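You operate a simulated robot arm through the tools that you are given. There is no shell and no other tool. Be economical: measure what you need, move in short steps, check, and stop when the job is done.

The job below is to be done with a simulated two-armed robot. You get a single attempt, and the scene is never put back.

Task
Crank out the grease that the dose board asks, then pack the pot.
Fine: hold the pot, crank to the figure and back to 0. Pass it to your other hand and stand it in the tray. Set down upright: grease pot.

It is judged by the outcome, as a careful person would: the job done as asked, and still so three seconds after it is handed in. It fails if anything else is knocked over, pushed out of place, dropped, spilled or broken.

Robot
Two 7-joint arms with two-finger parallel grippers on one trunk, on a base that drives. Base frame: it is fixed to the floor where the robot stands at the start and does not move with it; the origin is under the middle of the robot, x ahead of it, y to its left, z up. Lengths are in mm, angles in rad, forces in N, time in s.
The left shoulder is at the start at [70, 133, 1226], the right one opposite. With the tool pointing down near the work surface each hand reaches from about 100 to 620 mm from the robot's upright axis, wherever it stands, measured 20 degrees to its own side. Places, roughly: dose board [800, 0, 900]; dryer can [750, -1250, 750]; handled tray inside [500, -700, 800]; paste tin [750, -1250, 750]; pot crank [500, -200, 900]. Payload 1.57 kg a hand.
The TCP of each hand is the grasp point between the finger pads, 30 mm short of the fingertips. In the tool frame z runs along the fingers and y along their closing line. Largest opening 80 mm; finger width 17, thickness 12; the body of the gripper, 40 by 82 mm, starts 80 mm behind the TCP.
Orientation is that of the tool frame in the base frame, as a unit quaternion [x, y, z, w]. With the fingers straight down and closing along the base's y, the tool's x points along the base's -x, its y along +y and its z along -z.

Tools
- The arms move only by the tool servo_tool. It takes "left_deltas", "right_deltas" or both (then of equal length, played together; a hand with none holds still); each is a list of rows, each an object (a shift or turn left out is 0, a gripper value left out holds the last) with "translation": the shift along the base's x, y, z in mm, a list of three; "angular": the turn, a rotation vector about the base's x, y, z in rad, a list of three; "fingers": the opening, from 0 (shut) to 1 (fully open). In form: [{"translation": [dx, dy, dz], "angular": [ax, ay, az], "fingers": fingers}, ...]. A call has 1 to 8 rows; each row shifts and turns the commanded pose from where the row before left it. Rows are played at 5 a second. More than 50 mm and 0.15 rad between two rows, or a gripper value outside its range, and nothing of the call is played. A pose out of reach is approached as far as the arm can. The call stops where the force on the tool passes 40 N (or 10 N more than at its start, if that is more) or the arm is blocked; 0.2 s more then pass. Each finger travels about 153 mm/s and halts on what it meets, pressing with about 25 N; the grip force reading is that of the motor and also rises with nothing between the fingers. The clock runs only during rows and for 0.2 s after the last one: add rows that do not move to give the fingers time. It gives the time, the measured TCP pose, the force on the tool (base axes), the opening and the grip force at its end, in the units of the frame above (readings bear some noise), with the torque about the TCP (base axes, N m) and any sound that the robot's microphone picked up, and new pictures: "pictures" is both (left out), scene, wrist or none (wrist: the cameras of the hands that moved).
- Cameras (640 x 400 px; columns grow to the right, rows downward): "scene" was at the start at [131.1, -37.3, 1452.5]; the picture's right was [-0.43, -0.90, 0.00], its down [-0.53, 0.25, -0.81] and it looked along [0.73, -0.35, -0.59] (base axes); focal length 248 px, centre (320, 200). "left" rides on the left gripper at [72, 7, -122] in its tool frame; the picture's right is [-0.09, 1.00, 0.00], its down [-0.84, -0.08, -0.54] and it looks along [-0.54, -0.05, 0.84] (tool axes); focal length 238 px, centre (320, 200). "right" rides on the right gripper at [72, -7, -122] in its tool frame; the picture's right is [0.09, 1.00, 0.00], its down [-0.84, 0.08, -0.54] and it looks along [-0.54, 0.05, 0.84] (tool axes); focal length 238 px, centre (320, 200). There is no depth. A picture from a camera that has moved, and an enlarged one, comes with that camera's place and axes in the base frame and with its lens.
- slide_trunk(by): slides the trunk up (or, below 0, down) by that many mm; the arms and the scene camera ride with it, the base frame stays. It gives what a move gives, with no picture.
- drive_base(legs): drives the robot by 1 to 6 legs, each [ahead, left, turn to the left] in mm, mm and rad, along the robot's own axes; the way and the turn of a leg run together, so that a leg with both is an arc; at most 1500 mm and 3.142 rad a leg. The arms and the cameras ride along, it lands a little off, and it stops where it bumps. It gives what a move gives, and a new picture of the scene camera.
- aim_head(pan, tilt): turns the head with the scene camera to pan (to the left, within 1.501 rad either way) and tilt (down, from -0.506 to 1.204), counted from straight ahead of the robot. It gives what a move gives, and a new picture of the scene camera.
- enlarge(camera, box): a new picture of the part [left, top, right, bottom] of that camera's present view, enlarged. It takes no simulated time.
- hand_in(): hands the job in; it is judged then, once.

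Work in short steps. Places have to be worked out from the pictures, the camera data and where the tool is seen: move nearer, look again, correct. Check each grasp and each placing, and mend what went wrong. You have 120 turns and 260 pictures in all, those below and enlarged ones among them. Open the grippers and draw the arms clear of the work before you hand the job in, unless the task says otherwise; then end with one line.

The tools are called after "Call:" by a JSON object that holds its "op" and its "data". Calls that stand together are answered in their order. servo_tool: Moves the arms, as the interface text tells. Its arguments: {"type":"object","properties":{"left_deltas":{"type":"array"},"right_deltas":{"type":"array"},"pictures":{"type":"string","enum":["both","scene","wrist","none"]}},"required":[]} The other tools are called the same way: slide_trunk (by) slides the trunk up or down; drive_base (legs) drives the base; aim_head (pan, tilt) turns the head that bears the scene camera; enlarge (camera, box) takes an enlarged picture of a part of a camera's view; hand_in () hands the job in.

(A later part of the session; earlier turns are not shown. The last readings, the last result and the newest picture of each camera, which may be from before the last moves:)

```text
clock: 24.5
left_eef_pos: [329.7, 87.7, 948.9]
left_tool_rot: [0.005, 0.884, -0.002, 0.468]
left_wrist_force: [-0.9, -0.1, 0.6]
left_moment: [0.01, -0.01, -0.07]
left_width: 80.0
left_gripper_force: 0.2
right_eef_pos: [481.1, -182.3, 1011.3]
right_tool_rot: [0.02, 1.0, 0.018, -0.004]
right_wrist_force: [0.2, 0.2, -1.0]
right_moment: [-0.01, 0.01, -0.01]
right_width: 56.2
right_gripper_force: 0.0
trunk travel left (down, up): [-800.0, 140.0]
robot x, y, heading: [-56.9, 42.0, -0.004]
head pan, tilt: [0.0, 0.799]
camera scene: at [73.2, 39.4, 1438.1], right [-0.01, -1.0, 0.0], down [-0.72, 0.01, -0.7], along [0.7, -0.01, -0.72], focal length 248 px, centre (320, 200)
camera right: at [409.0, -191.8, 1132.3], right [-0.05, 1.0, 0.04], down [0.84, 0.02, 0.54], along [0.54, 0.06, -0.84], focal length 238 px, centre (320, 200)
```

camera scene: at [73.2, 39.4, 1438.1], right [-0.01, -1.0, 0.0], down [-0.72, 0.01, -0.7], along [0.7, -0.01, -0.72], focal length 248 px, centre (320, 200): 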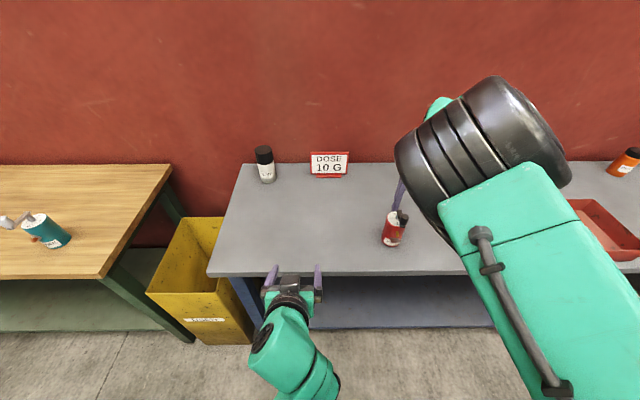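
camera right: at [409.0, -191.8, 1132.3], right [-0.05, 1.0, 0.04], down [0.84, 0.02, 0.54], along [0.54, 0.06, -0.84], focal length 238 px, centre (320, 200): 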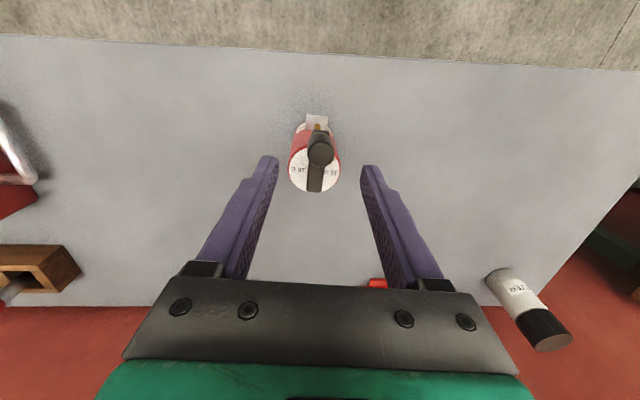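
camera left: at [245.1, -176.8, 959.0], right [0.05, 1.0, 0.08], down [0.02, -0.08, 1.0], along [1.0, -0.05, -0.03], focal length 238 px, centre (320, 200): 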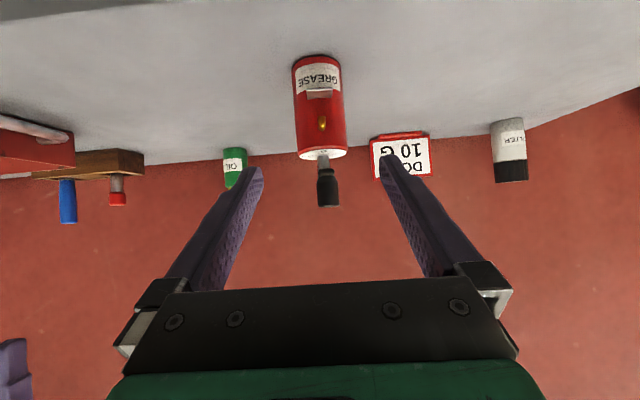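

The right hand now reaches over the knob without limits. I bring the left hand across to its pre-grasp point, yawed 20° to the right.

Call:
{"op": "servo_tool", "data": {"left_deltas": [{"translation": [17.3, -40, -8], "angular": [0, 0, -0.058], "fingers": 1}, {"translation": [17.3, -40, -8], "angular": [0, 0, -0.058]}, {"translation": [17.3, -40, -8], "angular": [0, 0, -0.058]}, {"translation": [17.3, -40, -8], "angular": [0, 0, -0.058]}, {"translation": [17.3, -40, -8], "angular": [0, 0, -0.058]}, {"translation": [17.3, -40, -8], "angular": [0, 0, -0.058]}]}}

```text
clock: 25.6
left_eef_pos: [389.0, -18.8, 857.8]
left_tool_rot: [0.164, 0.88, 0.019, 0.446]
left_wrist_force: [0.9, 0.4, 0.3]
left_moment: [0.02, 0.0, 0.02]
left_width: 80.0
left_gripper_force: 0.0
right_eef_pos: [481.6, -183.5, 1009.1]
right_tool_rot: [0.021, 1.0, 0.019, -0.005]
right_wrist_force: [0.0, 0.6, -0.2]
right_moment: [0.01, 0.02, -0.01]
right_width: 55.8
right_gripper_force: 0.1
trunk travel left (down, up): [-800.0, 140.0]
robot x, y, heading: [-59.9, 42.5, -0.007]
head pan, tilt: [0.0, 0.799]
stopped in row 5 (left hand): the arm was blocked; the commanded pose is now the measured one
camera scene: at [76.1, 39.1, 1437.8], right [-0.01, -1.0, 0.0], down [-0.72, 0.01, -0.7], along [0.7, -0.01, -0.72], focal length 248 px, centre (320, 200)
camera left: at [253.8, 22.3, 876.5], right [0.32, 0.91, 0.25], down [0.01, -0.27, 0.96], along [0.95, -0.3, -0.1], focal length 238 px, centre (320, 200)
```

scene: 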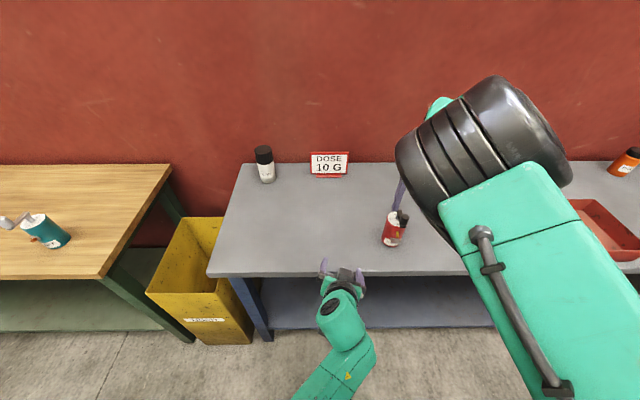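
left: 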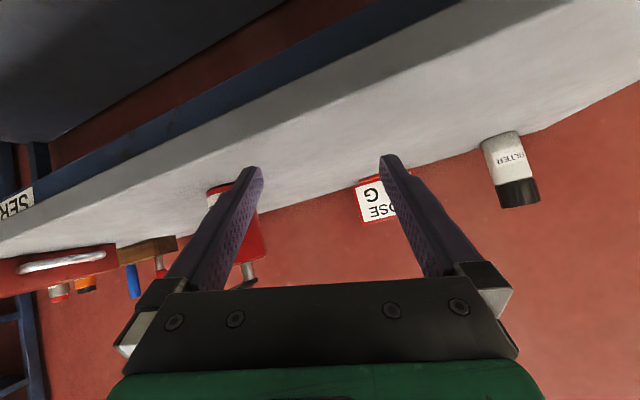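

The left arm got blocked, probably its forearm against the robot itself, reaching this far across. A middle stance is better: farther right and farther back. I pull the left hand back, raise the right one, then drive.

Call:
{"op": "servo_tool", "data": {"left_deltas": [{"translation": [-12, 30, 25], "angular": [0, 0, 0.06]}, {"translation": [-12, 30, 25], "angular": [0, 0, 0.06]}, {"translation": [-12, 30, 25], "angular": [0, 0, 0.06]}], "right_deltas": [{"translation": [0, 0, 25]}, {"translation": [0, 0, 25]}, {}], "pictures": "none"}}

Call:
{"op": "drive_base", "data": {"legs": [[-40, 0, 0], [0, -160, 0]]}}

```text
clock: 26.4
left_eef_pos: [351.6, 72.1, 934.8]
left_tool_rot: [0.082, 0.891, 0.059, 0.442]
left_wrist_force: [-0.8, 0.0, 0.1]
left_moment: [-0.02, 0.01, 0.0]
left_width: 80.1
left_gripper_force: 0.0
right_eef_pos: [480.6, -184.0, 1060.5]
right_tool_rot: [0.021, 1.0, 0.018, -0.005]
right_wrist_force: [-0.2, 0.4, 0.4]
right_moment: [0.02, 0.0, 0.03]
right_width: 55.8
right_gripper_force: 0.2
trunk travel left (down, up): [-800.0, 140.0]
robot x, y, heading: [-56.7, 40.5, -0.011]
head pan, tilt: [0.0, 0.799]
```

```text
clock: 28.3
left_eef_pos: [311.5, -88.5, 934.1]
left_tool_rot: [0.081, 0.891, 0.058, 0.443]
left_wrist_force: [-0.2, 0.0, -1.0]
left_moment: [0.01, -0.01, -0.02]
left_width: 79.9
left_gripper_force: 0.0
right_eef_pos: [440.4, -342.5, 1061.3]
right_tool_rot: [0.02, 1.0, 0.017, -0.004]
right_wrist_force: [0.3, 0.4, -0.3]
right_moment: [0.02, 0.0, -0.04]
right_width: 56.1
right_gripper_force: 0.0
trunk travel left (down, up): [-800.0, 140.0]
robot x, y, heading: [-100.8, -122.1, -0.008]
head pan, tilt: [0.0, 0.799]
camera scene: at [33.8, -119.5, 1437.9], right [-0.01, -1.0, 0.0], down [-0.72, 0.0, -0.7], along [0.7, -0.01, -0.72], focal length 248 px, centre (320, 200)
```

scene: 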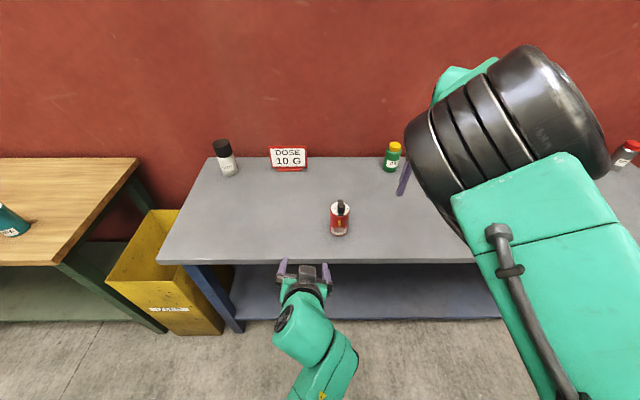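

Good stance. Now the right hand goes back above the knob.

Call:
{"op": "servo_tool", "data": {"right_deltas": [{"translation": [20, 20, 0]}, {"translation": [15, 30, 0]}, {"translation": [5, 35, 0]}, {"translation": [0, 38, 0]}, {"translation": [0, 37, 0]}]}}

```text
clock: 29.5
left_eef_pos: [311.1, -90.5, 933.7]
left_tool_rot: [0.082, 0.891, 0.059, 0.442]
left_wrist_force: [-0.3, -0.1, -0.9]
left_moment: [0.01, 0.03, 0.0]
left_width: 80.0
left_gripper_force: 0.0
right_eef_pos: [482.6, -199.0, 1060.1]
right_tool_rot: [0.018, 1.0, 0.018, -0.004]
right_wrist_force: [0.3, 0.0, -0.1]
right_moment: [0.02, 0.04, 0.02]
right_width: 55.9
right_gripper_force: 0.1
right hand out of reach, approached as far as the arm can: row 5
trunk travel left (down, up): [-800.0, 140.0]
robot x, y, heading: [-96.3, -121.1, -0.006]
head pan, tilt: [0.0, 0.799]
camera scene: at [33.4, -121.6, 1437.9], right [-0.01, -1.0, 0.0], down [-0.72, 0.01, -0.7], along [0.7, -0.01, -0.72], focal length 248 px, centre (320, 200)
camera right: at [410.9, -207.3, 1181.5], right [-0.06, 1.0, 0.04], down [0.84, 0.03, 0.54], along [0.54, 0.06, -0.84], focal length 238 px, centre (320, 200)
```

scene: 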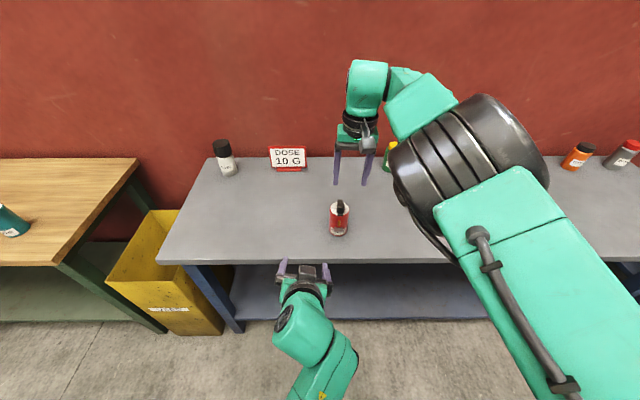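
right: 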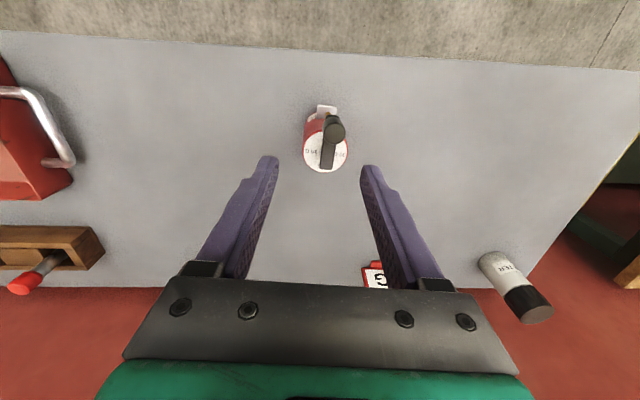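

Just 17 mm short. I drive 40 mm left and check the right hand at working height.

Call:
{"op": "drive_base", "data": {"legs": [[0, 40, 0]]}}

Call:
{"op": "servo_tool", "data": {"right_deltas": [{"translation": [-1, -12, -15]}, {"translation": [-1, -12, -15]}, {}], "pictures": "wrist"}}

```text
clock: 30.4
left_eef_pos: [311.0, -55.2, 933.6]
left_tool_rot: [0.084, 0.891, 0.061, 0.443]
left_wrist_force: [0.7, -0.6, 1.0]
left_moment: [0.04, -0.01, 0.02]
left_width: 80.1
left_gripper_force: 0.1
right_eef_pos: [482.6, -164.2, 1059.1]
right_tool_rot: [0.019, 1.0, 0.022, -0.004]
right_wrist_force: [0.1, 0.0, -0.3]
right_moment: [0.07, -0.01, 0.04]
right_width: 55.9
right_gripper_force: 0.2
trunk travel left (down, up): [-800.0, 140.0]
robot x, y, heading: [-101.4, -81.1, -0.007]
head pan, tilt: [0.0, 0.799]
camera scene: at [33.7, -89.4, 1437.9], right [-0.01, -1.0, -0.01], down [-0.72, 0.01, -0.7], along [0.7, 0.0, -0.72], focal length 248 px, centre (320, 200)
```

scene: 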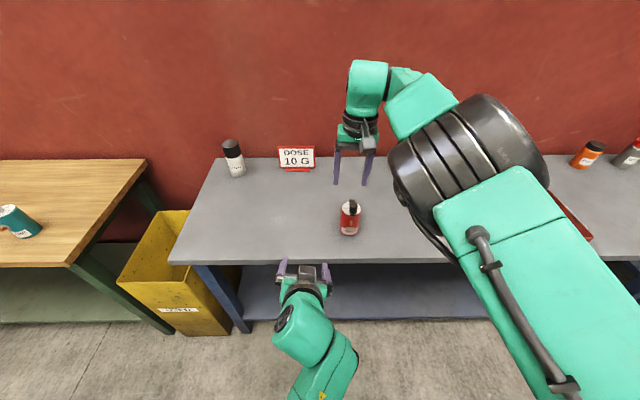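

```text
clock: 31.2
left_eef_pos: [310.4, -50.1, 933.5]
left_tool_rot: [0.082, 0.891, 0.058, 0.443]
left_wrist_force: [-0.3, 0.1, -0.3]
left_moment: [0.02, 0.03, -0.02]
left_width: 79.8
left_gripper_force: 0.2
right_eef_pos: [478.7, -182.0, 1029.8]
right_tool_rot: [0.019, 1.0, 0.018, -0.004]
right_wrist_force: [0.0, 0.0, 1.0]
right_moment: [0.03, -0.02, 0.0]
right_width: 56.0
right_gripper_force: 0.1
trunk travel left (down, up): [-800.0, 140.0]
robot x, y, heading: [-98.4, -83.0, -0.008]
head pan, tilt: [0.0, 0.799]
camera right: at [408.9, -190.5, 1152.3], right [-0.05, 1.0, 0.04], down [0.84, 0.03, 0.54], along [0.54, 0.06, -0.84], focal length 238 px, centre (320, 200)
```

right: 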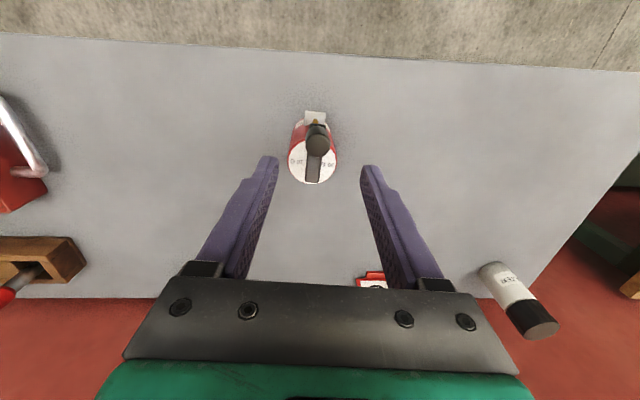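

The right hand is fine over the knob. I bring the left hand to its pre-grasp point with yaw −10° and correct its slight roll.

Call:
{"op": "servo_tool", "data": {"left_deltas": [{"translation": [24, -23.5, -2], "angular": [-0.0365, -0.007, -0.0166], "fingers": 1}, {"translation": [24, -23.5, -4], "angular": [-0.0365, -0.007, -0.0166]}, {"translation": [24, -23.5, -8], "angular": [-0.0365, -0.007, -0.0166]}, {"translation": [24, -23.5, -10], "angular": [-0.0365, -0.007, -0.0166]}, {"translation": [23.5, -23.7, -10], "angular": [-0.0365, -0.007, -0.0166]}]}}

```text
clock: 32.0
left_eef_pos: [369.9, -78.7, 879.2]
left_tool_rot: [0.13, 0.885, 0.067, 0.443]
left_wrist_force: [0.7, 0.5, 0.2]
left_moment: [-0.01, 0.0, -0.02]
left_width: 80.1
left_gripper_force: 0.1
right_eef_pos: [480.7, -183.3, 1030.6]
right_tool_rot: [0.02, 1.0, 0.019, -0.004]
right_wrist_force: [-0.3, -0.4, -0.1]
right_moment: [-0.04, -0.01, 0.0]
right_width: 56.1
right_gripper_force: 0.0
trunk travel left (down, up): [-800.0, 140.0]
robot x, y, heading: [-101.3, -80.5, -0.007]
head pan, tilt: [0.0, 0.799]
stopped in row 4 (left hand): the arm was blocked; the commanded pose is now the measured one
camera scene: at [34.6, -83.0, 1437.8], right [-0.01, -1.0, 0.0], down [-0.72, 0.01, -0.7], along [0.7, -0.01, -0.72], focal length 248 px, centre (320, 200)
camera left: at [231.3, -51.8, 898.5], right [0.22, 0.93, 0.3], down [0.03, -0.32, 0.95], along [0.97, -0.2, -0.1], focal length 238 px, centre (320, 200)
```

scene: 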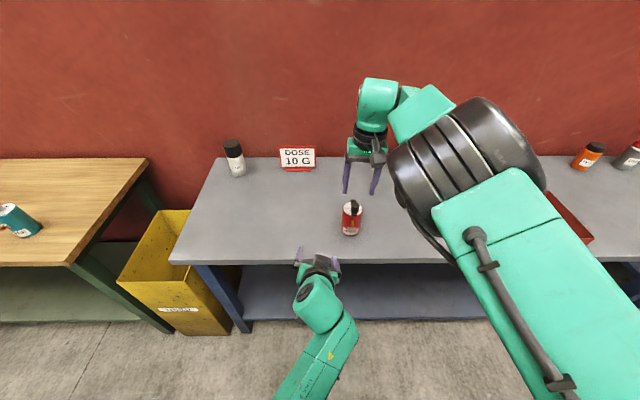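
left: 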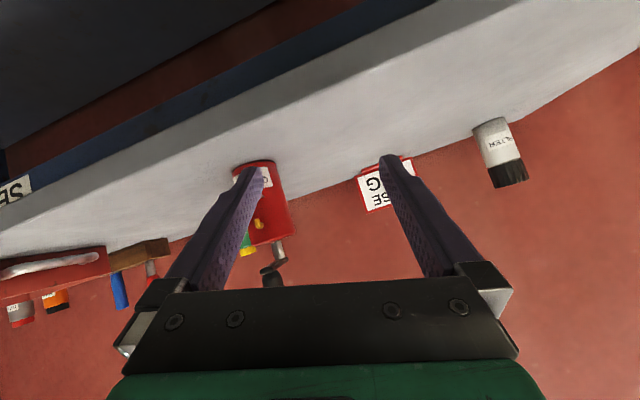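

The left arm hits a joint limit at this cross-over. A compromise: move the base right so the left is comfortable, and let the right hand work the knob with a sideways tilt. I back the left out, raise the right and drive.

Call:
{"op": "servo_tool", "data": {"left_deltas": [{"translation": [-15, 25, 20], "angular": [0.0, 0, 0.0]}, {"translation": [-15, 25, 20]}, {"translation": [-15, 25, 20]}], "right_deltas": [{"translation": [5, -10, 25]}, {"translation": [0, 0, 25]}, {}], "pictures": "none"}}

Call:
{"op": "drive_base", "data": {"legs": [[0, -125, 0]]}}

```text
clock: 32.8
left_eef_pos: [323.4, -3.6, 940.0]
left_tool_rot: [0.129, 0.885, 0.066, 0.443]
left_wrist_force: [-0.1, 0.3, -0.7]
left_moment: [0.01, -0.01, 0.0]
left_width: 79.9
left_gripper_force: 0.1
right_eef_pos: [482.3, -192.1, 1081.0]
right_tool_rot: [0.019, 1.0, 0.019, -0.004]
right_wrist_force: [0.6, 0.9, 0.2]
right_moment: [0.0, 0.0, -0.01]
right_width: 55.8
right_gripper_force: 0.0
trunk travel left (down, up): [-800.0, 140.0]
robot x, y, heading: [-97.3, -79.0, -0.005]
head pan, tilt: [0.0, 0.799]
```

```text
clock: 34.1
left_eef_pos: [323.3, -130.7, 939.6]
left_tool_rot: [0.13, 0.885, 0.065, 0.443]
left_wrist_force: [0.5, 0.0, -1.1]
left_moment: [-0.02, 0.03, -0.02]
left_width: 80.1
left_gripper_force: 0.1
right_eef_pos: [481.9, -319.9, 1080.2]
right_tool_rot: [0.02, 1.0, 0.019, -0.004]
right_wrist_force: [-0.2, 0.4, 0.9]
right_moment: [-0.04, -0.01, -0.01]
right_width: 55.9
right_gripper_force: 0.0
trunk travel left (down, up): [-800.0, 140.0]
robot x, y, heading: [-101.7, -206.2, -0.01]
head pan, tilt: [0.0, 0.799]
camera scene: at [32.5, -208.5, 1437.9], right [-0.01, -1.0, 0.0], down [-0.72, 0.01, -0.7], along [0.7, -0.01, -0.72], focal length 248 px, centre (320, 200)
```

scene: 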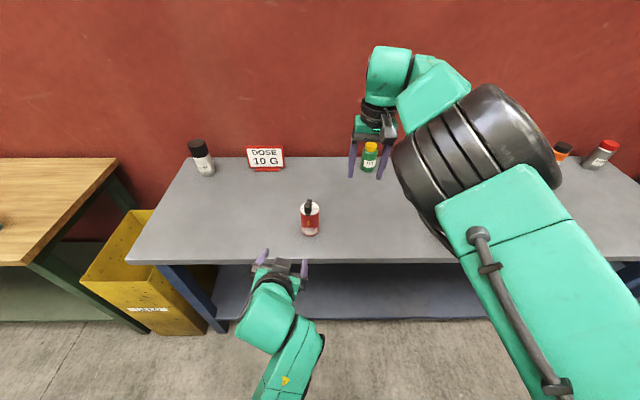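

I yaw the right tool by about 90° so the fingers close along x; then I will tilt it to point left and down.

Call:
{"op": "servo_tool", "data": {"right_deltas": [{"angular": [0, 0, 0.145]}, {"angular": [0, 0, 0.145]}, {"angular": [0, 0, 0.145]}, {"angular": [0, 0, 0.145]}, {"angular": [0, 0, 0.145]}, {"angular": [0, 0, 0.145]}, {"angular": [0, 0, 0.145]}, {"angular": [0, 0, 0.145]}], "pictures": "none"}}

Call:
{"op": "servo_tool", "data": {"right_deltas": [{"angular": [0, 0, 0.145]}, {"angular": [0, 0, 0.145]}, {"angular": [0, 0, 0.12]}, {"angular": [0.14, 0, 0]}, {"angular": [0.14, 0, 0]}, {"angular": [0.14, 0, 0]}, {"angular": [0.14, 0, 0]}, {"angular": [0.14, 0, 0]}], "pictures": "both"}}

```text
clock: 35.9
left_eef_pos: [324.3, -131.9, 940.6]
left_tool_rot: [0.13, 0.885, 0.066, 0.443]
left_wrist_force: [0.6, -0.5, -0.7]
left_moment: [0.0, 0.0, 0.01]
left_width: 80.0
left_gripper_force: 0.1
right_eef_pos: [481.3, -320.8, 1079.7]
right_tool_rot: [-0.533, 0.846, 0.013, -0.014]
right_wrist_force: [0.6, 0.5, 0.2]
right_moment: [-0.01, 0.0, -0.01]
right_width: 56.0
right_gripper_force: 0.0
trunk travel left (down, up): [-800.0, 140.0]
robot x, y, heading: [-102.4, -207.4, -0.005]
head pan, tilt: [0.0, 0.799]
```

```text
clock: 37.7
left_eef_pos: [324.9, -133.3, 939.0]
left_tool_rot: [0.13, 0.884, 0.066, 0.444]
left_wrist_force: [-0.3, 0.1, -0.1]
left_moment: [-0.04, 0.02, 0.0]
left_width: 80.1
left_gripper_force: 0.0
right_eef_pos: [483.3, -321.6, 1080.0]
right_tool_rot: [-0.657, 0.673, 0.258, 0.223]
right_wrist_force: [0.6, 0.3, 0.3]
right_moment: [0.0, 0.0, 0.0]
right_width: 56.0
right_gripper_force: 0.2
trunk travel left (down, up): [-800.0, 140.0]
robot x, y, heading: [-98.4, -209.4, -0.01]
head pan, tilt: [0.0, 0.799]
camera scene: at [33.0, -211.7, 1437.9], right [-0.01, -1.0, 0.0], down [-0.72, 0.01, -0.7], along [0.7, -0.01, -0.72], focal length 248 px, centre (320, 200)
camera right: at [491.5, -455.8, 1126.1], right [-1.0, -0.07, -0.01], down [-0.03, 0.3, 0.95], along [-0.06, 0.95, -0.3], focal length 238 px, centre (320, 200)
```

scene: 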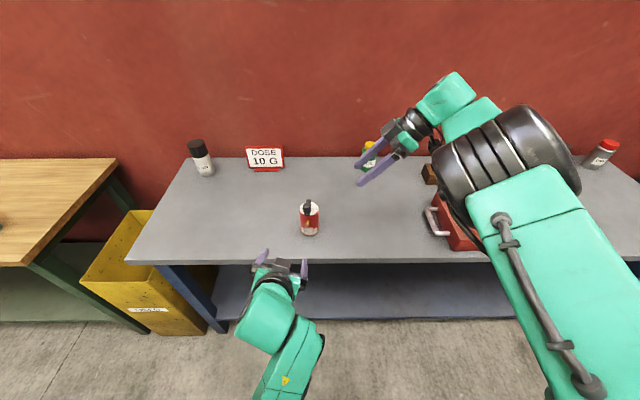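
right: 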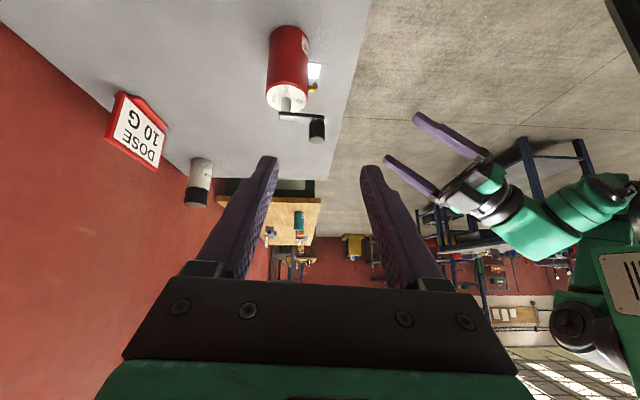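

The tilted pose works well (fingers 40° off vertical toward +y). I move to a point 80 mm short of the knob along the tool axis.

Call:
{"op": "servo_tool", "data": {"right_deltas": [{"translation": [0, 29, -20], "fingers": 0.7}, {"translation": [0, 29, -20]}, {"translation": [0, 28, -20]}]}}

```text
clock: 38.5
left_eef_pos: [323.1, -132.3, 939.4]
left_tool_rot: [0.13, 0.885, 0.065, 0.443]
left_wrist_force: [0.0, 0.4, 1.0]
left_moment: [-0.01, 0.02, 0.0]
left_width: 80.0
left_gripper_force: 0.0
right_eef_pos: [483.5, -236.7, 1019.2]
right_tool_rot: [-0.656, 0.674, 0.257, 0.222]
right_wrist_force: [0.7, -0.4, -0.4]
right_moment: [-0.01, -0.03, 0.0]
right_width: 55.9
right_gripper_force: 0.0
trunk travel left (down, up): [-800.0, 140.0]
robot x, y, heading: [-99.5, -213.8, -0.008]
head pan, tilt: [0.0, 0.799]
camera scene: at [32.7, -209.7, 1437.9], right [-0.01, -1.0, 0.0], down [-0.72, 0.01, -0.7], along [0.7, -0.01, -0.72], focal length 248 px, centre (320, 200)
camera right: at [491.9, -370.1, 1066.2], right [-1.0, -0.07, 0.0], down [-0.02, 0.3, 0.95], along [-0.06, 0.95, -0.3], focal length 238 px, centre (320, 200)
```

scene: 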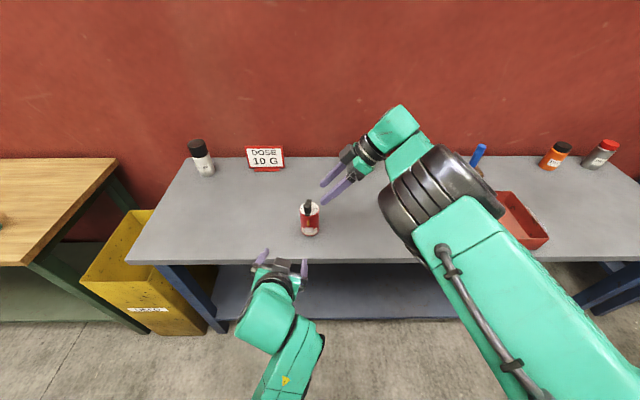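
right: 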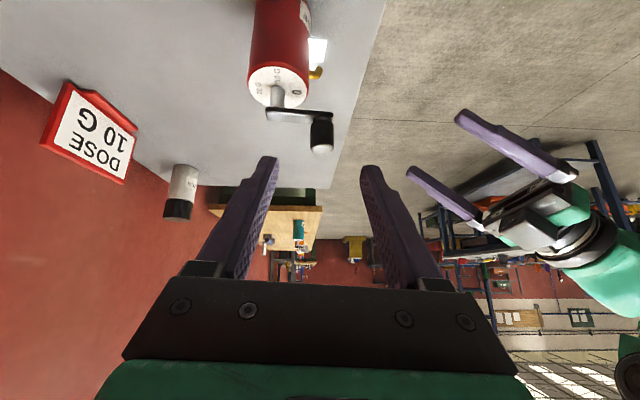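

The right hand has a free reach. Now the left hand goes to its pre-grasp point, with its roll corrected.

Call:
{"op": "servo_tool", "data": {"left_deltas": [{"translation": [26.4, -10.5, -8], "angular": [-0.06, -0.0084, 0.017], "fingers": 1}, {"translation": [26.4, -10.5, -10], "angular": [-0.06, -0.0084, 0.017]}, {"translation": [26.4, -10.5, -10], "angular": [-0.06, -0.0084, 0.017]}, {"translation": [26.4, -10.5, -12], "angular": [-0.06, -0.0084, 0.017]}]}}

```text
clock: 39.7
left_eef_pos: [423.6, -148.4, 881.0]
left_tool_rot: [0.068, 0.885, 0.01, 0.46]
left_wrist_force: [-0.5, -0.5, 0.2]
left_moment: [0.01, 0.01, -0.02]
left_width: 80.0
left_gripper_force: 0.0
right_eef_pos: [481.9, -237.6, 1020.3]
right_tool_rot: [-0.657, 0.673, 0.257, 0.222]
right_wrist_force: [0.0, -0.3, -0.2]
right_moment: [-0.02, 0.03, -0.03]
right_width: 56.0
right_gripper_force: 0.0
trunk travel left (down, up): [-800.0, 140.0]
robot x, y, heading: [-104.3, -209.9, -0.001]
head pan, tilt: [0.0, 0.799]
stopped in row 4 (left hand): the arm was blocked; the commanded pose is now the measured one
camera scene: at [31.9, -210.7, 1438.0], right [-0.01, -1.0, 0.0], down [-0.72, 0.01, -0.7], along [0.7, -0.01, -0.72], focal length 248 px, centre (320, 200)
camera left: at [283.2, -128.3, 893.3], right [0.16, 0.97, 0.15], down [0.02, -0.16, 0.99], along [0.99, -0.15, -0.05], focal length 238 px, centre (320, 200)
```

scene: 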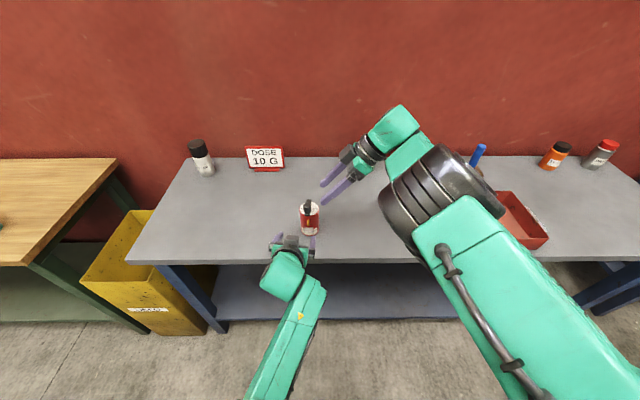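
left: 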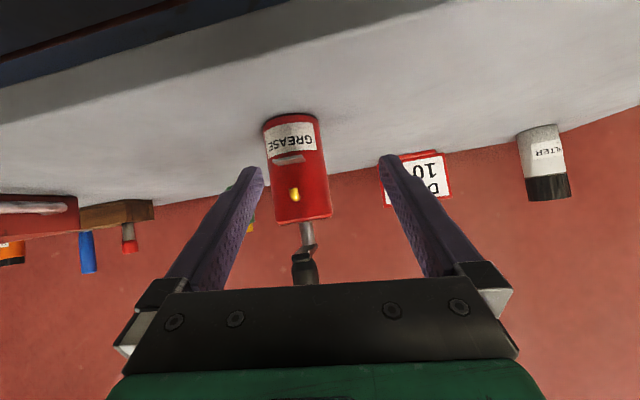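

The left elbow has swung inward against the body this time; earlier it was out to the left. I raise the left hand back toward its earlier path to reset the elbow.

Call:
{"op": "servo_tool", "data": {"left_deltas": [{"translation": [-23, -3, 39]}, {"translation": [-23, -3, 39]}, {"translation": [-23, -3, 39]}, {"translation": [-23, -3, 39]}, {"translation": [-23, -3, 39]}], "pictures": "scene"}}

```text
clock: 40.8
left_eef_pos: [318.5, -145.7, 1035.8]
left_tool_rot: [0.115, 0.879, 0.074, 0.457]
left_wrist_force: [-0.1, -0.1, -0.4]
left_moment: [0.0, 0.01, 0.03]
left_width: 80.1
left_gripper_force: 0.1
right_eef_pos: [481.8, -237.2, 1019.8]
right_tool_rot: [-0.657, 0.673, 0.257, 0.223]
right_wrist_force: [-0.4, -0.8, -0.5]
right_moment: [-0.03, -0.01, -0.01]
right_width: 55.8
right_gripper_force: 0.1
trunk travel left (down, up): [-800.0, 140.0]
robot x, y, heading: [-107.3, -206.9, -0.008]
head pan, tilt: [0.0, 0.799]
stopped in row 5 (left hand): the arm was blocked; the commanded pose is now the measured one
camera scene: at [31.8, -210.7, 1438.0], right [-0.01, -1.0, 0.0], down [-0.72, 0.01, -0.7], along [0.7, -0.01, -0.72], focal length 248 px, centre (320, 200)
```

scene: 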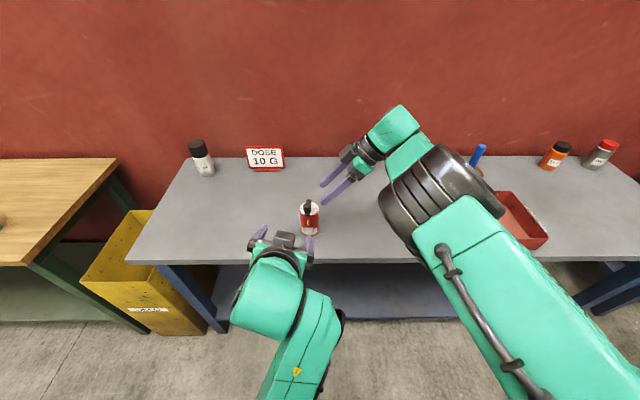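

Still blocked centrally. I turn the left tool back to pointing down while moving it out to the left, to swing the elbow outward.

Call:
{"op": "servo_tool", "data": {"left_deltas": [{"translation": [0, 30, 0], "angular": [-0.022, 0.136, 0.0343]}, {"translation": [0, 30, 0], "angular": [-0.022, 0.136, 0.0343]}, {"translation": [0, 30, 5], "angular": [-0.022, 0.136, 0.0343]}, {"translation": [0, 20, 15], "angular": [-0.022, 0.136, 0.0343]}, {"translation": [0, 15, 25], "angular": [-0.022, 0.136, 0.0343]}, {"translation": [0, 10, 30], "angular": [-0.022, 0.136, 0.0343]}, {"translation": [0, 0, 40], "angular": [-0.022, 0.136, 0.0343]}], "pictures": "scene"}}

```text
clock: 41.5
left_eef_pos: [318.2, -43.7, 1024.5]
left_tool_rot: [0.106, 0.94, 0.13, 0.298]
left_wrist_force: [-0.5, 1.0, 0.0]
left_moment: [0.05, -0.01, 0.01]
left_width: 80.1
left_gripper_force: 0.1
right_eef_pos: [484.4, -236.0, 1019.4]
right_tool_rot: [-0.657, 0.673, 0.257, 0.221]
right_wrist_force: [0.2, -0.2, -0.6]
right_moment: [-0.01, 0.02, 0.02]
right_width: 56.1
right_gripper_force: 0.1
trunk travel left (down, up): [-800.0, 140.0]
robot x, y, heading: [-102.8, -209.3, -0.006]
head pan, tilt: [0.0, 0.799]
stopped in row 3 (left hand): the arm was blocked; the commanded pose is now the measured one
camera scene: at [34.2, -209.7, 1437.7], right [-0.01, -1.0, 0.0], down [-0.72, 0.01, -0.7], along [0.7, -0.01, -0.72], focal length 248 px, centre (320, 200)
```

scene: 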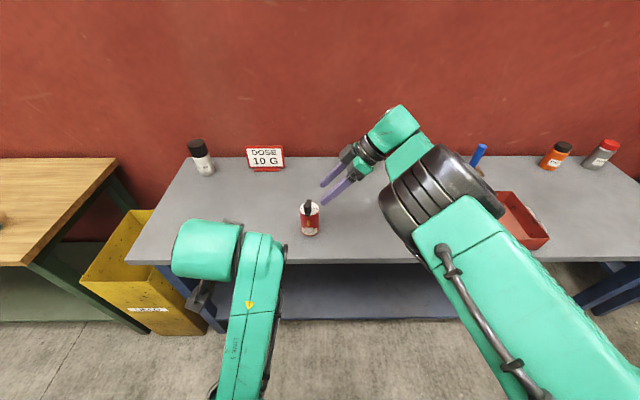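

The elbow stays central. I draw the hand farther left and forward to stretch the elbow out.

Call:
{"op": "servo_tool", "data": {"left_deltas": [{"translation": [15, 45, 0]}, {"translation": [15, 45, 0]}, {"translation": [15, 45, 0]}, {"translation": [15, 45, 0]}, {"translation": [15, 45, 0]}, {"translation": [15, 45, 0]}], "pictures": "scene"}}

```text
clock: 42.9
left_eef_pos: [403.7, 229.5, 1023.2]
left_tool_rot: [0.105, 0.939, 0.129, 0.301]
left_wrist_force: [0.1, 0.4, -1.2]
left_moment: [-0.01, 0.0, 0.02]
left_width: 80.0
left_gripper_force: 0.0
right_eef_pos: [482.9, -235.2, 1018.8]
right_tool_rot: [-0.658, 0.673, 0.256, 0.222]
right_wrist_force: [-0.4, 0.8, 0.0]
right_moment: [0.01, 0.03, -0.03]
right_width: 56.1
right_gripper_force: 0.1
trunk travel left (down, up): [-800.0, 140.0]
robot x, y, heading: [-99.2, -207.9, -0.01]
head pan, tilt: [0.0, 0.799]
camera scene: at [32.9, -208.5, 1437.9], right [-0.01, -1.0, 0.0], down [-0.72, 0.01, -0.7], along [0.7, -0.01, -0.72], focal length 248 px, centre (320, 200)
```

scene: 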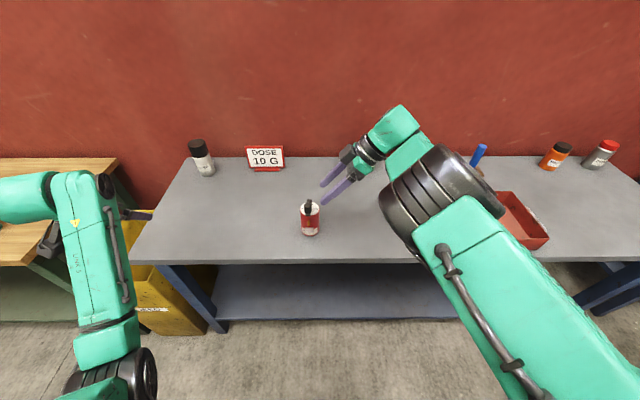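

Free now. I restore the left tool to straight down here and raise it, close to its starting posture.

Call:
{"op": "servo_tool", "data": {"left_deltas": [{"translation": [0, 0, 35], "angular": [-0.0526, 0.123, 0.043]}, {"translation": [0, 0, 35], "angular": [-0.0526, 0.123, 0.043]}, {"translation": [0, 0, 35], "angular": [-0.0526, 0.123, 0.043]}, {"translation": [0, 0, 35], "angular": [-0.0526, 0.123, 0.043]}, {"translation": [0, 0, 35], "angular": [-0.0526, 0.123, 0.043]}, {"translation": [0, 0, 35]}], "pictures": "scene"}}

```text
clock: 44.3
left_eef_pos: [410.5, 227.6, 1235.5]
left_tool_rot: [0.001, 1.0, 0.001, 0.0]
left_wrist_force: [-1.0, -0.4, 0.2]
left_moment: [0.0, 0.0, 0.02]
left_width: 79.7
left_gripper_force: 0.1
left hand out of reach, approached as far as the arm can: row 2
right_eef_pos: [480.7, -236.7, 1019.4]
right_tool_rot: [-0.657, 0.672, 0.258, 0.223]
right_wrist_force: [0.5, -0.9, -0.8]
right_moment: [0.01, -0.03, -0.05]
right_width: 56.0
right_gripper_force: 0.0
trunk travel left (down, up): [-800.0, 140.0]
robot x, y, heading: [-103.9, -210.1, -0.01]
head pan, tilt: [0.0, 0.799]
camera scene: at [31.4, -212.1, 1438.0], right [-0.01, -1.0, 0.0], down [-0.72, 0.01, -0.7], along [0.7, -0.01, -0.72], focal length 248 px, centre (320, 200)
```

scene: 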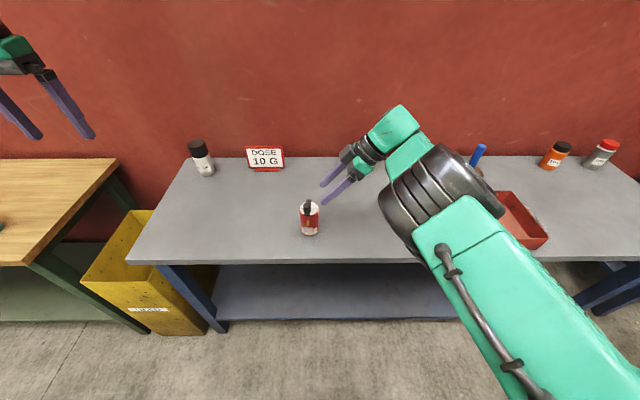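

The left arm is reset. I move the right hand aside and bring the left hand back to its original start posture relative to the robot.

Call:
{"op": "servo_tool", "data": {"left_deltas": [{"translation": [-12, -45, 2]}, {"translation": [-12, -45, 2]}, {"translation": [-12, -45, 2]}, {"translation": [-12, -45, 2]}, {"translation": [-12, -45, 2]}, {"translation": [-12, -45, 2]}, {"translation": [-12, -45, 2]}, {"translation": [-12, -45, 2]}], "right_deltas": [{"translation": [0, -35, 15]}, {"translation": [0, -35, 15]}, {"translation": [0, -35, 15]}, {"translation": [0, -35, 15]}, {}, {}, {}, {}], "pictures": "scene"}}

```text
clock: 46.1
left_eef_pos: [315.8, -138.9, 1252.8]
left_tool_rot: [0.002, 1.0, 0.002, -0.003]
left_wrist_force: [0.4, -1.0, 0.0]
left_moment: [0.04, -0.01, 0.0]
left_width: 80.3
left_gripper_force: 0.1
right_eef_pos: [480.5, -379.2, 1077.2]
right_tool_rot: [-0.656, 0.673, 0.258, 0.223]
right_wrist_force: [0.1, -0.8, -1.7]
right_moment: [0.02, -0.03, 0.01]
right_width: 55.9
right_gripper_force: 0.1
trunk travel left (down, up): [-800.0, 140.0]
robot x, y, heading: [-98.6, -211.4, -0.008]
head pan, tilt: [0.0, 0.799]
camera scene: at [32.7, -213.4, 1437.9], right [-0.01, -1.0, 0.0], down [-0.72, 0.01, -0.7], along [0.7, 0.0, -0.72], focal length 248 px, centre (320, 200)
```

scene: 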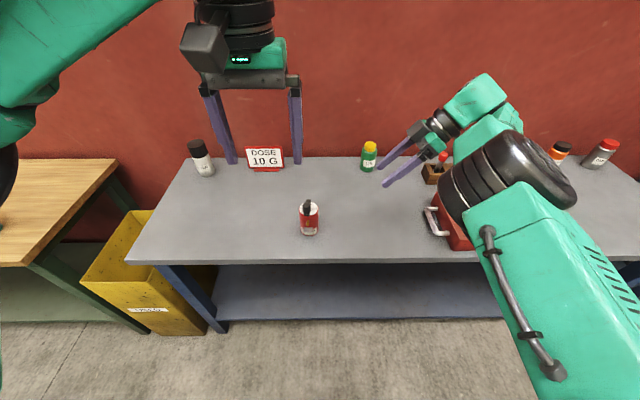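

The elbow is out as at the start. I replicate the earlier sequence: a little farther in, then tilt forward while descending.

Call:
{"op": "servo_tool", "data": {"left_deltas": [{"translation": [-12, -45, 0]}, {"translation": [-12, -45, 0]}, {"translation": [2, 11, -25], "angular": [0, -0.139, 0]}, {"translation": [2, 11, -25], "angular": [0, -0.139, 0]}, {"translation": [2, 11, -25], "angular": [0, -0.139, 0]}, {"translation": [2, 11, -25], "angular": [0, -0.139, 0]}, {"translation": [2, 11, -25], "angular": [0, -0.139, 0]}, {"translation": [2, 11, -25], "angular": [0, -0.139, 0]}], "pictures": "scene"}}

```text
clock: 47.9
left_eef_pos: [317.0, -160.5, 1101.6]
left_tool_rot: [0.001, 0.915, 0.001, 0.403]
left_wrist_force: [0.8, -0.2, 1.3]
left_moment: [0.06, 0.04, -0.02]
left_width: 80.0
left_gripper_force: 0.1
left hand out of reach, approached as far as the arm can: row 7, 8
right_eef_pos: [481.3, -377.6, 1076.8]
right_tool_rot: [-0.657, 0.673, 0.258, 0.222]
right_wrist_force: [0.8, -0.4, -0.5]
right_moment: [-0.03, 0.03, 0.04]
right_width: 55.9
right_gripper_force: 0.1
trunk travel left (down, up): [-800.0, 140.0]
robot x, y, heading: [-100.7, -213.6, -0.004]
head pan, tilt: [0.0, 0.799]
camera scene: at [33.0, -211.0, 1438.0], right [-0.01, -1.0, 0.0], down [-0.72, 0.01, -0.7], along [0.7, -0.01, -0.72], focal length 248 px, centre (320, 200)
```

scene: 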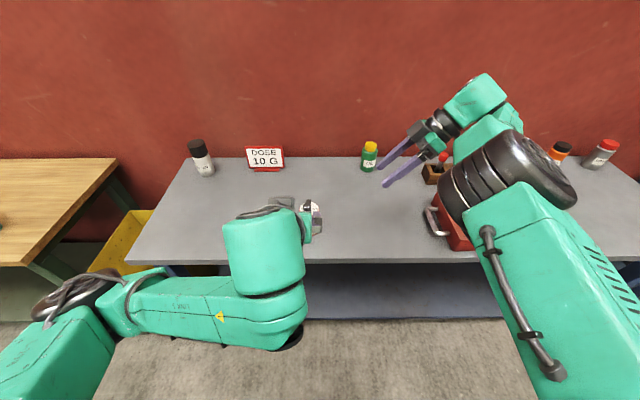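

The elbow is now well out left. I finish the tilt and descend to the pre-grasp point.

Call:
{"op": "servo_tool", "data": {"left_deltas": [{"translation": [20, -4, -41], "angular": [0, -0.07, 0]}, {"translation": [22, -5, -40], "angular": [0, -0.069, 0]}, {"translation": [23, -5, -40]}, {"translation": [23, -5, -40]}, {"translation": [23, -5, -40]}]}}

```text
clock: 49.1
left_eef_pos: [427.8, -185.3, 898.8]
left_tool_rot: [0.002, 0.886, 0.001, 0.464]
left_wrist_force: [0.3, 0.2, 0.3]
left_moment: [-0.02, 0.01, 0.0]
left_width: 80.0
left_gripper_force: 0.0
right_eef_pos: [481.7, -377.2, 1076.9]
right_tool_rot: [-0.657, 0.673, 0.257, 0.222]
right_wrist_force: [-0.1, 0.0, -0.1]
right_moment: [0.04, -0.01, -0.04]
right_width: 56.1
right_gripper_force: 0.0
trunk travel left (down, up): [-800.0, 140.0]
robot x, y, heading: [-101.1, -209.3, -0.016]
head pan, tilt: [0.0, 0.799]
camera scene: at [33.3, -211.3, 1437.9], right [-0.01, -1.0, 0.0], down [-0.72, 0.01, -0.7], along [0.7, -0.01, -0.72], focal length 248 px, centre (320, 200)
camera left: at [285.8, -177.9, 909.1], right [0.05, 1.0, 0.08], down [0.03, -0.08, 1.0], along [1.0, -0.05, -0.03], focal length 238 px, centre (320, 200)
```

scene: 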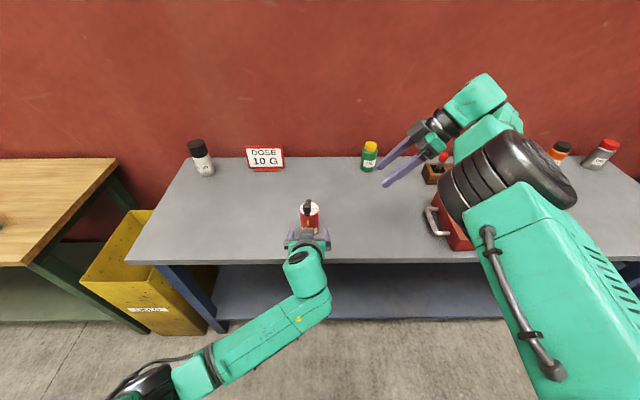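
left: 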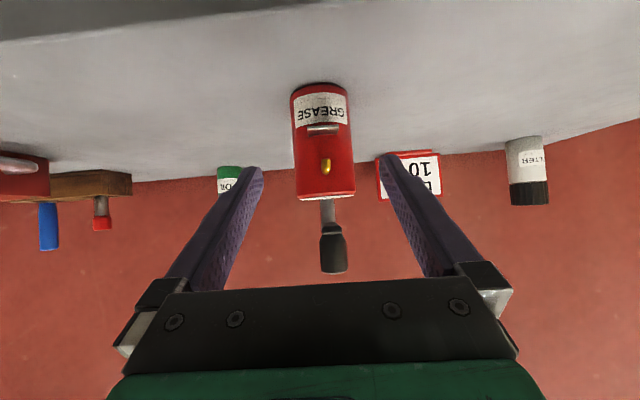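

The pot is centred again. I advance and close.

Call:
{"op": "servo_tool", "data": {"left_deltas": [{"translation": [23, 0.4, -15.2]}, {"translation": [23, 0.4, -15.2]}, {"translation": [23, 0.4, -15.2]}, {"translation": [22.5, 0.4, -15.2]}, {}, {"fingers": 0.0}, {}, {}]}}

```text
clock: 50.9
left_eef_pos: [519.3, -181.4, 838.1]
left_tool_rot: [0.0, 0.885, 0.002, 0.466]
left_wrist_force: [0.2, -0.2, 0.2]
left_moment: [0.02, 0.02, 0.0]
left_width: 57.4
left_gripper_force: 25.2
right_eef_pos: [481.3, -377.9, 1077.0]
right_tool_rot: [-0.657, 0.673, 0.257, 0.222]
right_wrist_force: [0.8, 0.7, 0.4]
right_moment: [0.01, 0.03, 0.03]
right_width: 56.1
right_gripper_force: 0.2
trunk travel left (down, up): [-800.0, 140.0]
robot x, y, heading: [-100.5, -212.2, -0.009]
head pan, tilt: [0.0, 0.799]
camera scene: at [32.8, -210.4, 1437.9], right [-0.01, -1.0, 0.0], down [-0.72, 0.01, -0.7], along [0.7, -0.01, -0.72], focal length 248 px, centre (320, 200)
camera left: at [377.1, -175.7, 848.0], right [0.05, 1.0, 0.08], down [0.03, -0.08, 1.0], along [1.0, -0.05, -0.03], focal length 238 px, centre (320, 200)
```

scene: 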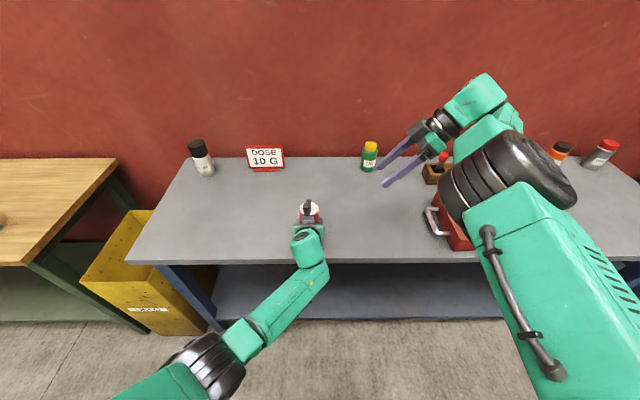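
left: 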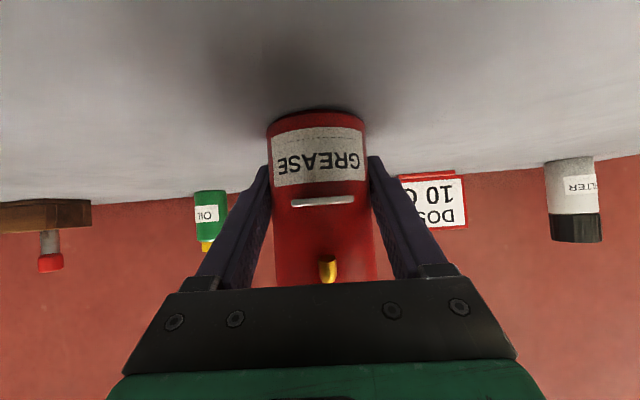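

The pot is held again. The right hand returns to 80 mm short of the knob.

Call:
{"op": "servo_tool", "data": {"right_deltas": [{"translation": [0, 36, -14.5]}, {"translation": [0, 36, -14.5]}, {"translation": [0, 36, -14.5]}, {"translation": [0, 35, -14.5]}]}}

Call:
{"op": "enlarge", "data": {"camera": "right", "box": [220, 40, 380, 160]}}

```text
clock: 51.9
left_eef_pos: [520.0, -181.8, 838.2]
left_tool_rot: [0.002, 0.885, 0.0, 0.466]
left_wrist_force: [-0.2, 0.0, 0.5]
left_moment: [0.02, -0.03, -0.01]
left_width: 57.2
left_gripper_force: 24.6
right_eef_pos: [482.5, -230.3, 1021.7]
right_tool_rot: [-0.657, 0.673, 0.257, 0.222]
right_wrist_force: [-0.1, 0.3, 0.1]
right_moment: [-0.01, -0.04, -0.02]
right_width: 56.1
right_gripper_force: 0.0
trunk travel left (down, up): [-800.0, 140.0]
robot x, y, heading: [-94.4, -208.9, -0.009]
head pan, tilt: [0.0, 0.799]
camera scene: at [33.2, -209.2, 1437.9], right [-0.01, -1.0, 0.0], down [-0.72, 0.01, -0.7], along [0.7, -0.01, -0.72], focal length 248 px, centre (320, 200)
camera right: at [491.4, -364.3, 1068.2], right [-1.0, -0.07, 0.0], down [-0.02, 0.3, 0.95], along [-0.06, 0.95, -0.3], focal length 238 px, centre (320, 200)
```

scene: 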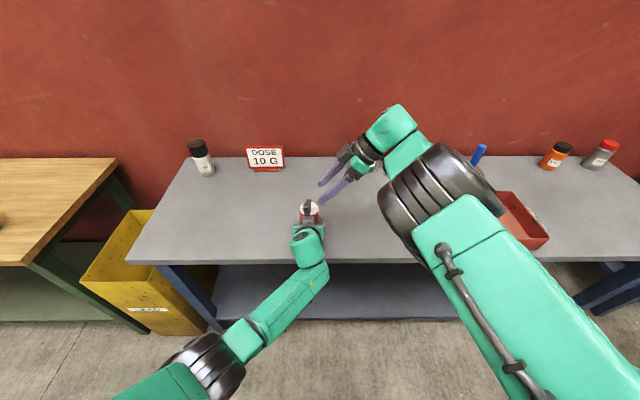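
right: 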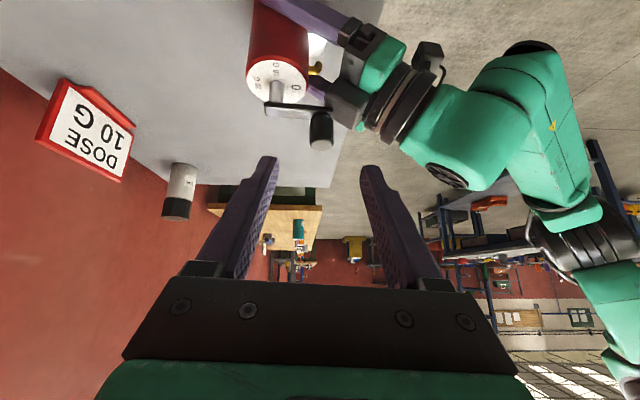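

```text
3.33 times, centred on (300, 100) of right
camera zoom: at [491.4, -364.3, 1068.2], right [-1.0, -0.07, 0.0], down [-0.02, 0.3, 0.95], along [-0.06, 0.95, -0.3], focal length 794 px, centre (387, 533)
```

zoom: 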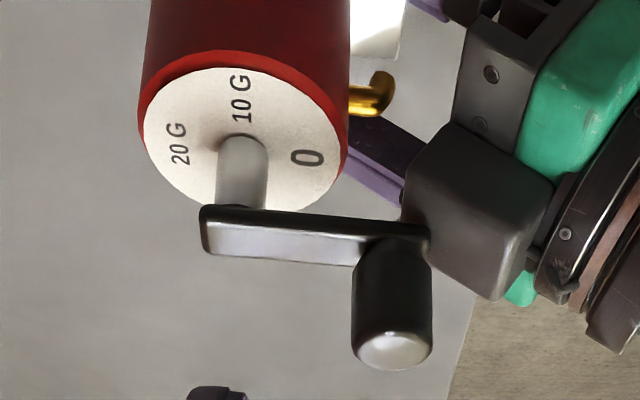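

The view is excellent: 0 under the crank, 10 G next in sequence; arm top z≈930, knob top z≈960. I approach along the tool axis to the knob.

Call:
{"op": "servo_tool", "data": {"right_deltas": [{"translation": [-1.5, 23, -31]}, {"translation": [-1.5, 23, -31]}, {}]}}

Call:
{"op": "enlarge", "data": {"camera": "right", "box": [230, 40, 410, 175]}}

```text
clock: 52.7
left_eef_pos: [515.3, -179.0, 835.9]
left_tool_rot: [-0.002, 0.886, 0.004, 0.464]
left_wrist_force: [1.3, 15.4, -19.4]
left_moment: [-1.99, -2.95, -0.97]
left_width: 56.7
left_gripper_force: 25.1
right_eef_pos: [479.8, -186.6, 962.7]
right_tool_rot: [-0.657, 0.673, 0.256, 0.226]
right_wrist_force: [2.5, -16.1, 36.2]
right_moment: [0.06, 1.18, 0.5]
right_width: 55.7
right_gripper_force: 0.0
trunk travel left (down, up): [-800.0, 140.0]
robot x, y, heading: [-103.6, -210.5, -0.006]
head pan, tilt: [0.0, 0.799]
camera scene: at [29.8, -210.6, 1438.5], right [-0.01, -1.0, 0.0], down [-0.72, 0.01, -0.7], along [0.7, -0.01, -0.72], focal length 248 px, centre (320, 200)
camera right: at [488.1, -320.6, 1009.5], right [-1.0, -0.06, -0.01], down [-0.03, 0.3, 0.95], along [-0.06, 0.95, -0.3], focal length 238 px, centre (320, 200)
```

scene: 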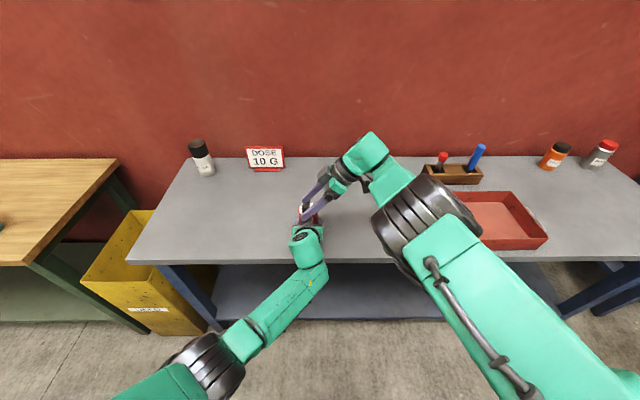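
right: 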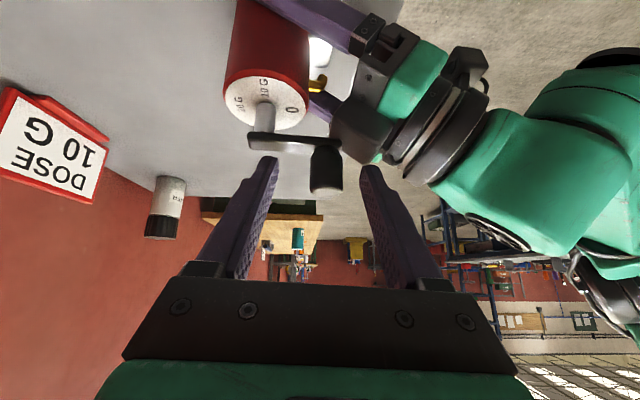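

```text
2.96 times, centred on (320, 108) of right
camera zoom: at [488.1, -320.6, 1009.5], right [-1.0, -0.06, -0.01], down [-0.03, 0.3, 0.95], along [-0.06, 0.95, -0.3], focal length 706 px, centre (320, 474)
```

zoom: 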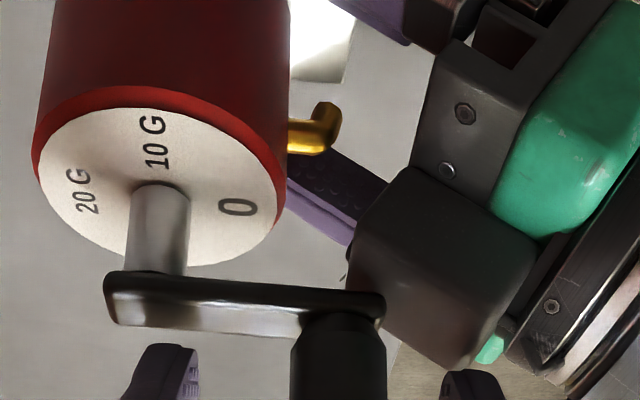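

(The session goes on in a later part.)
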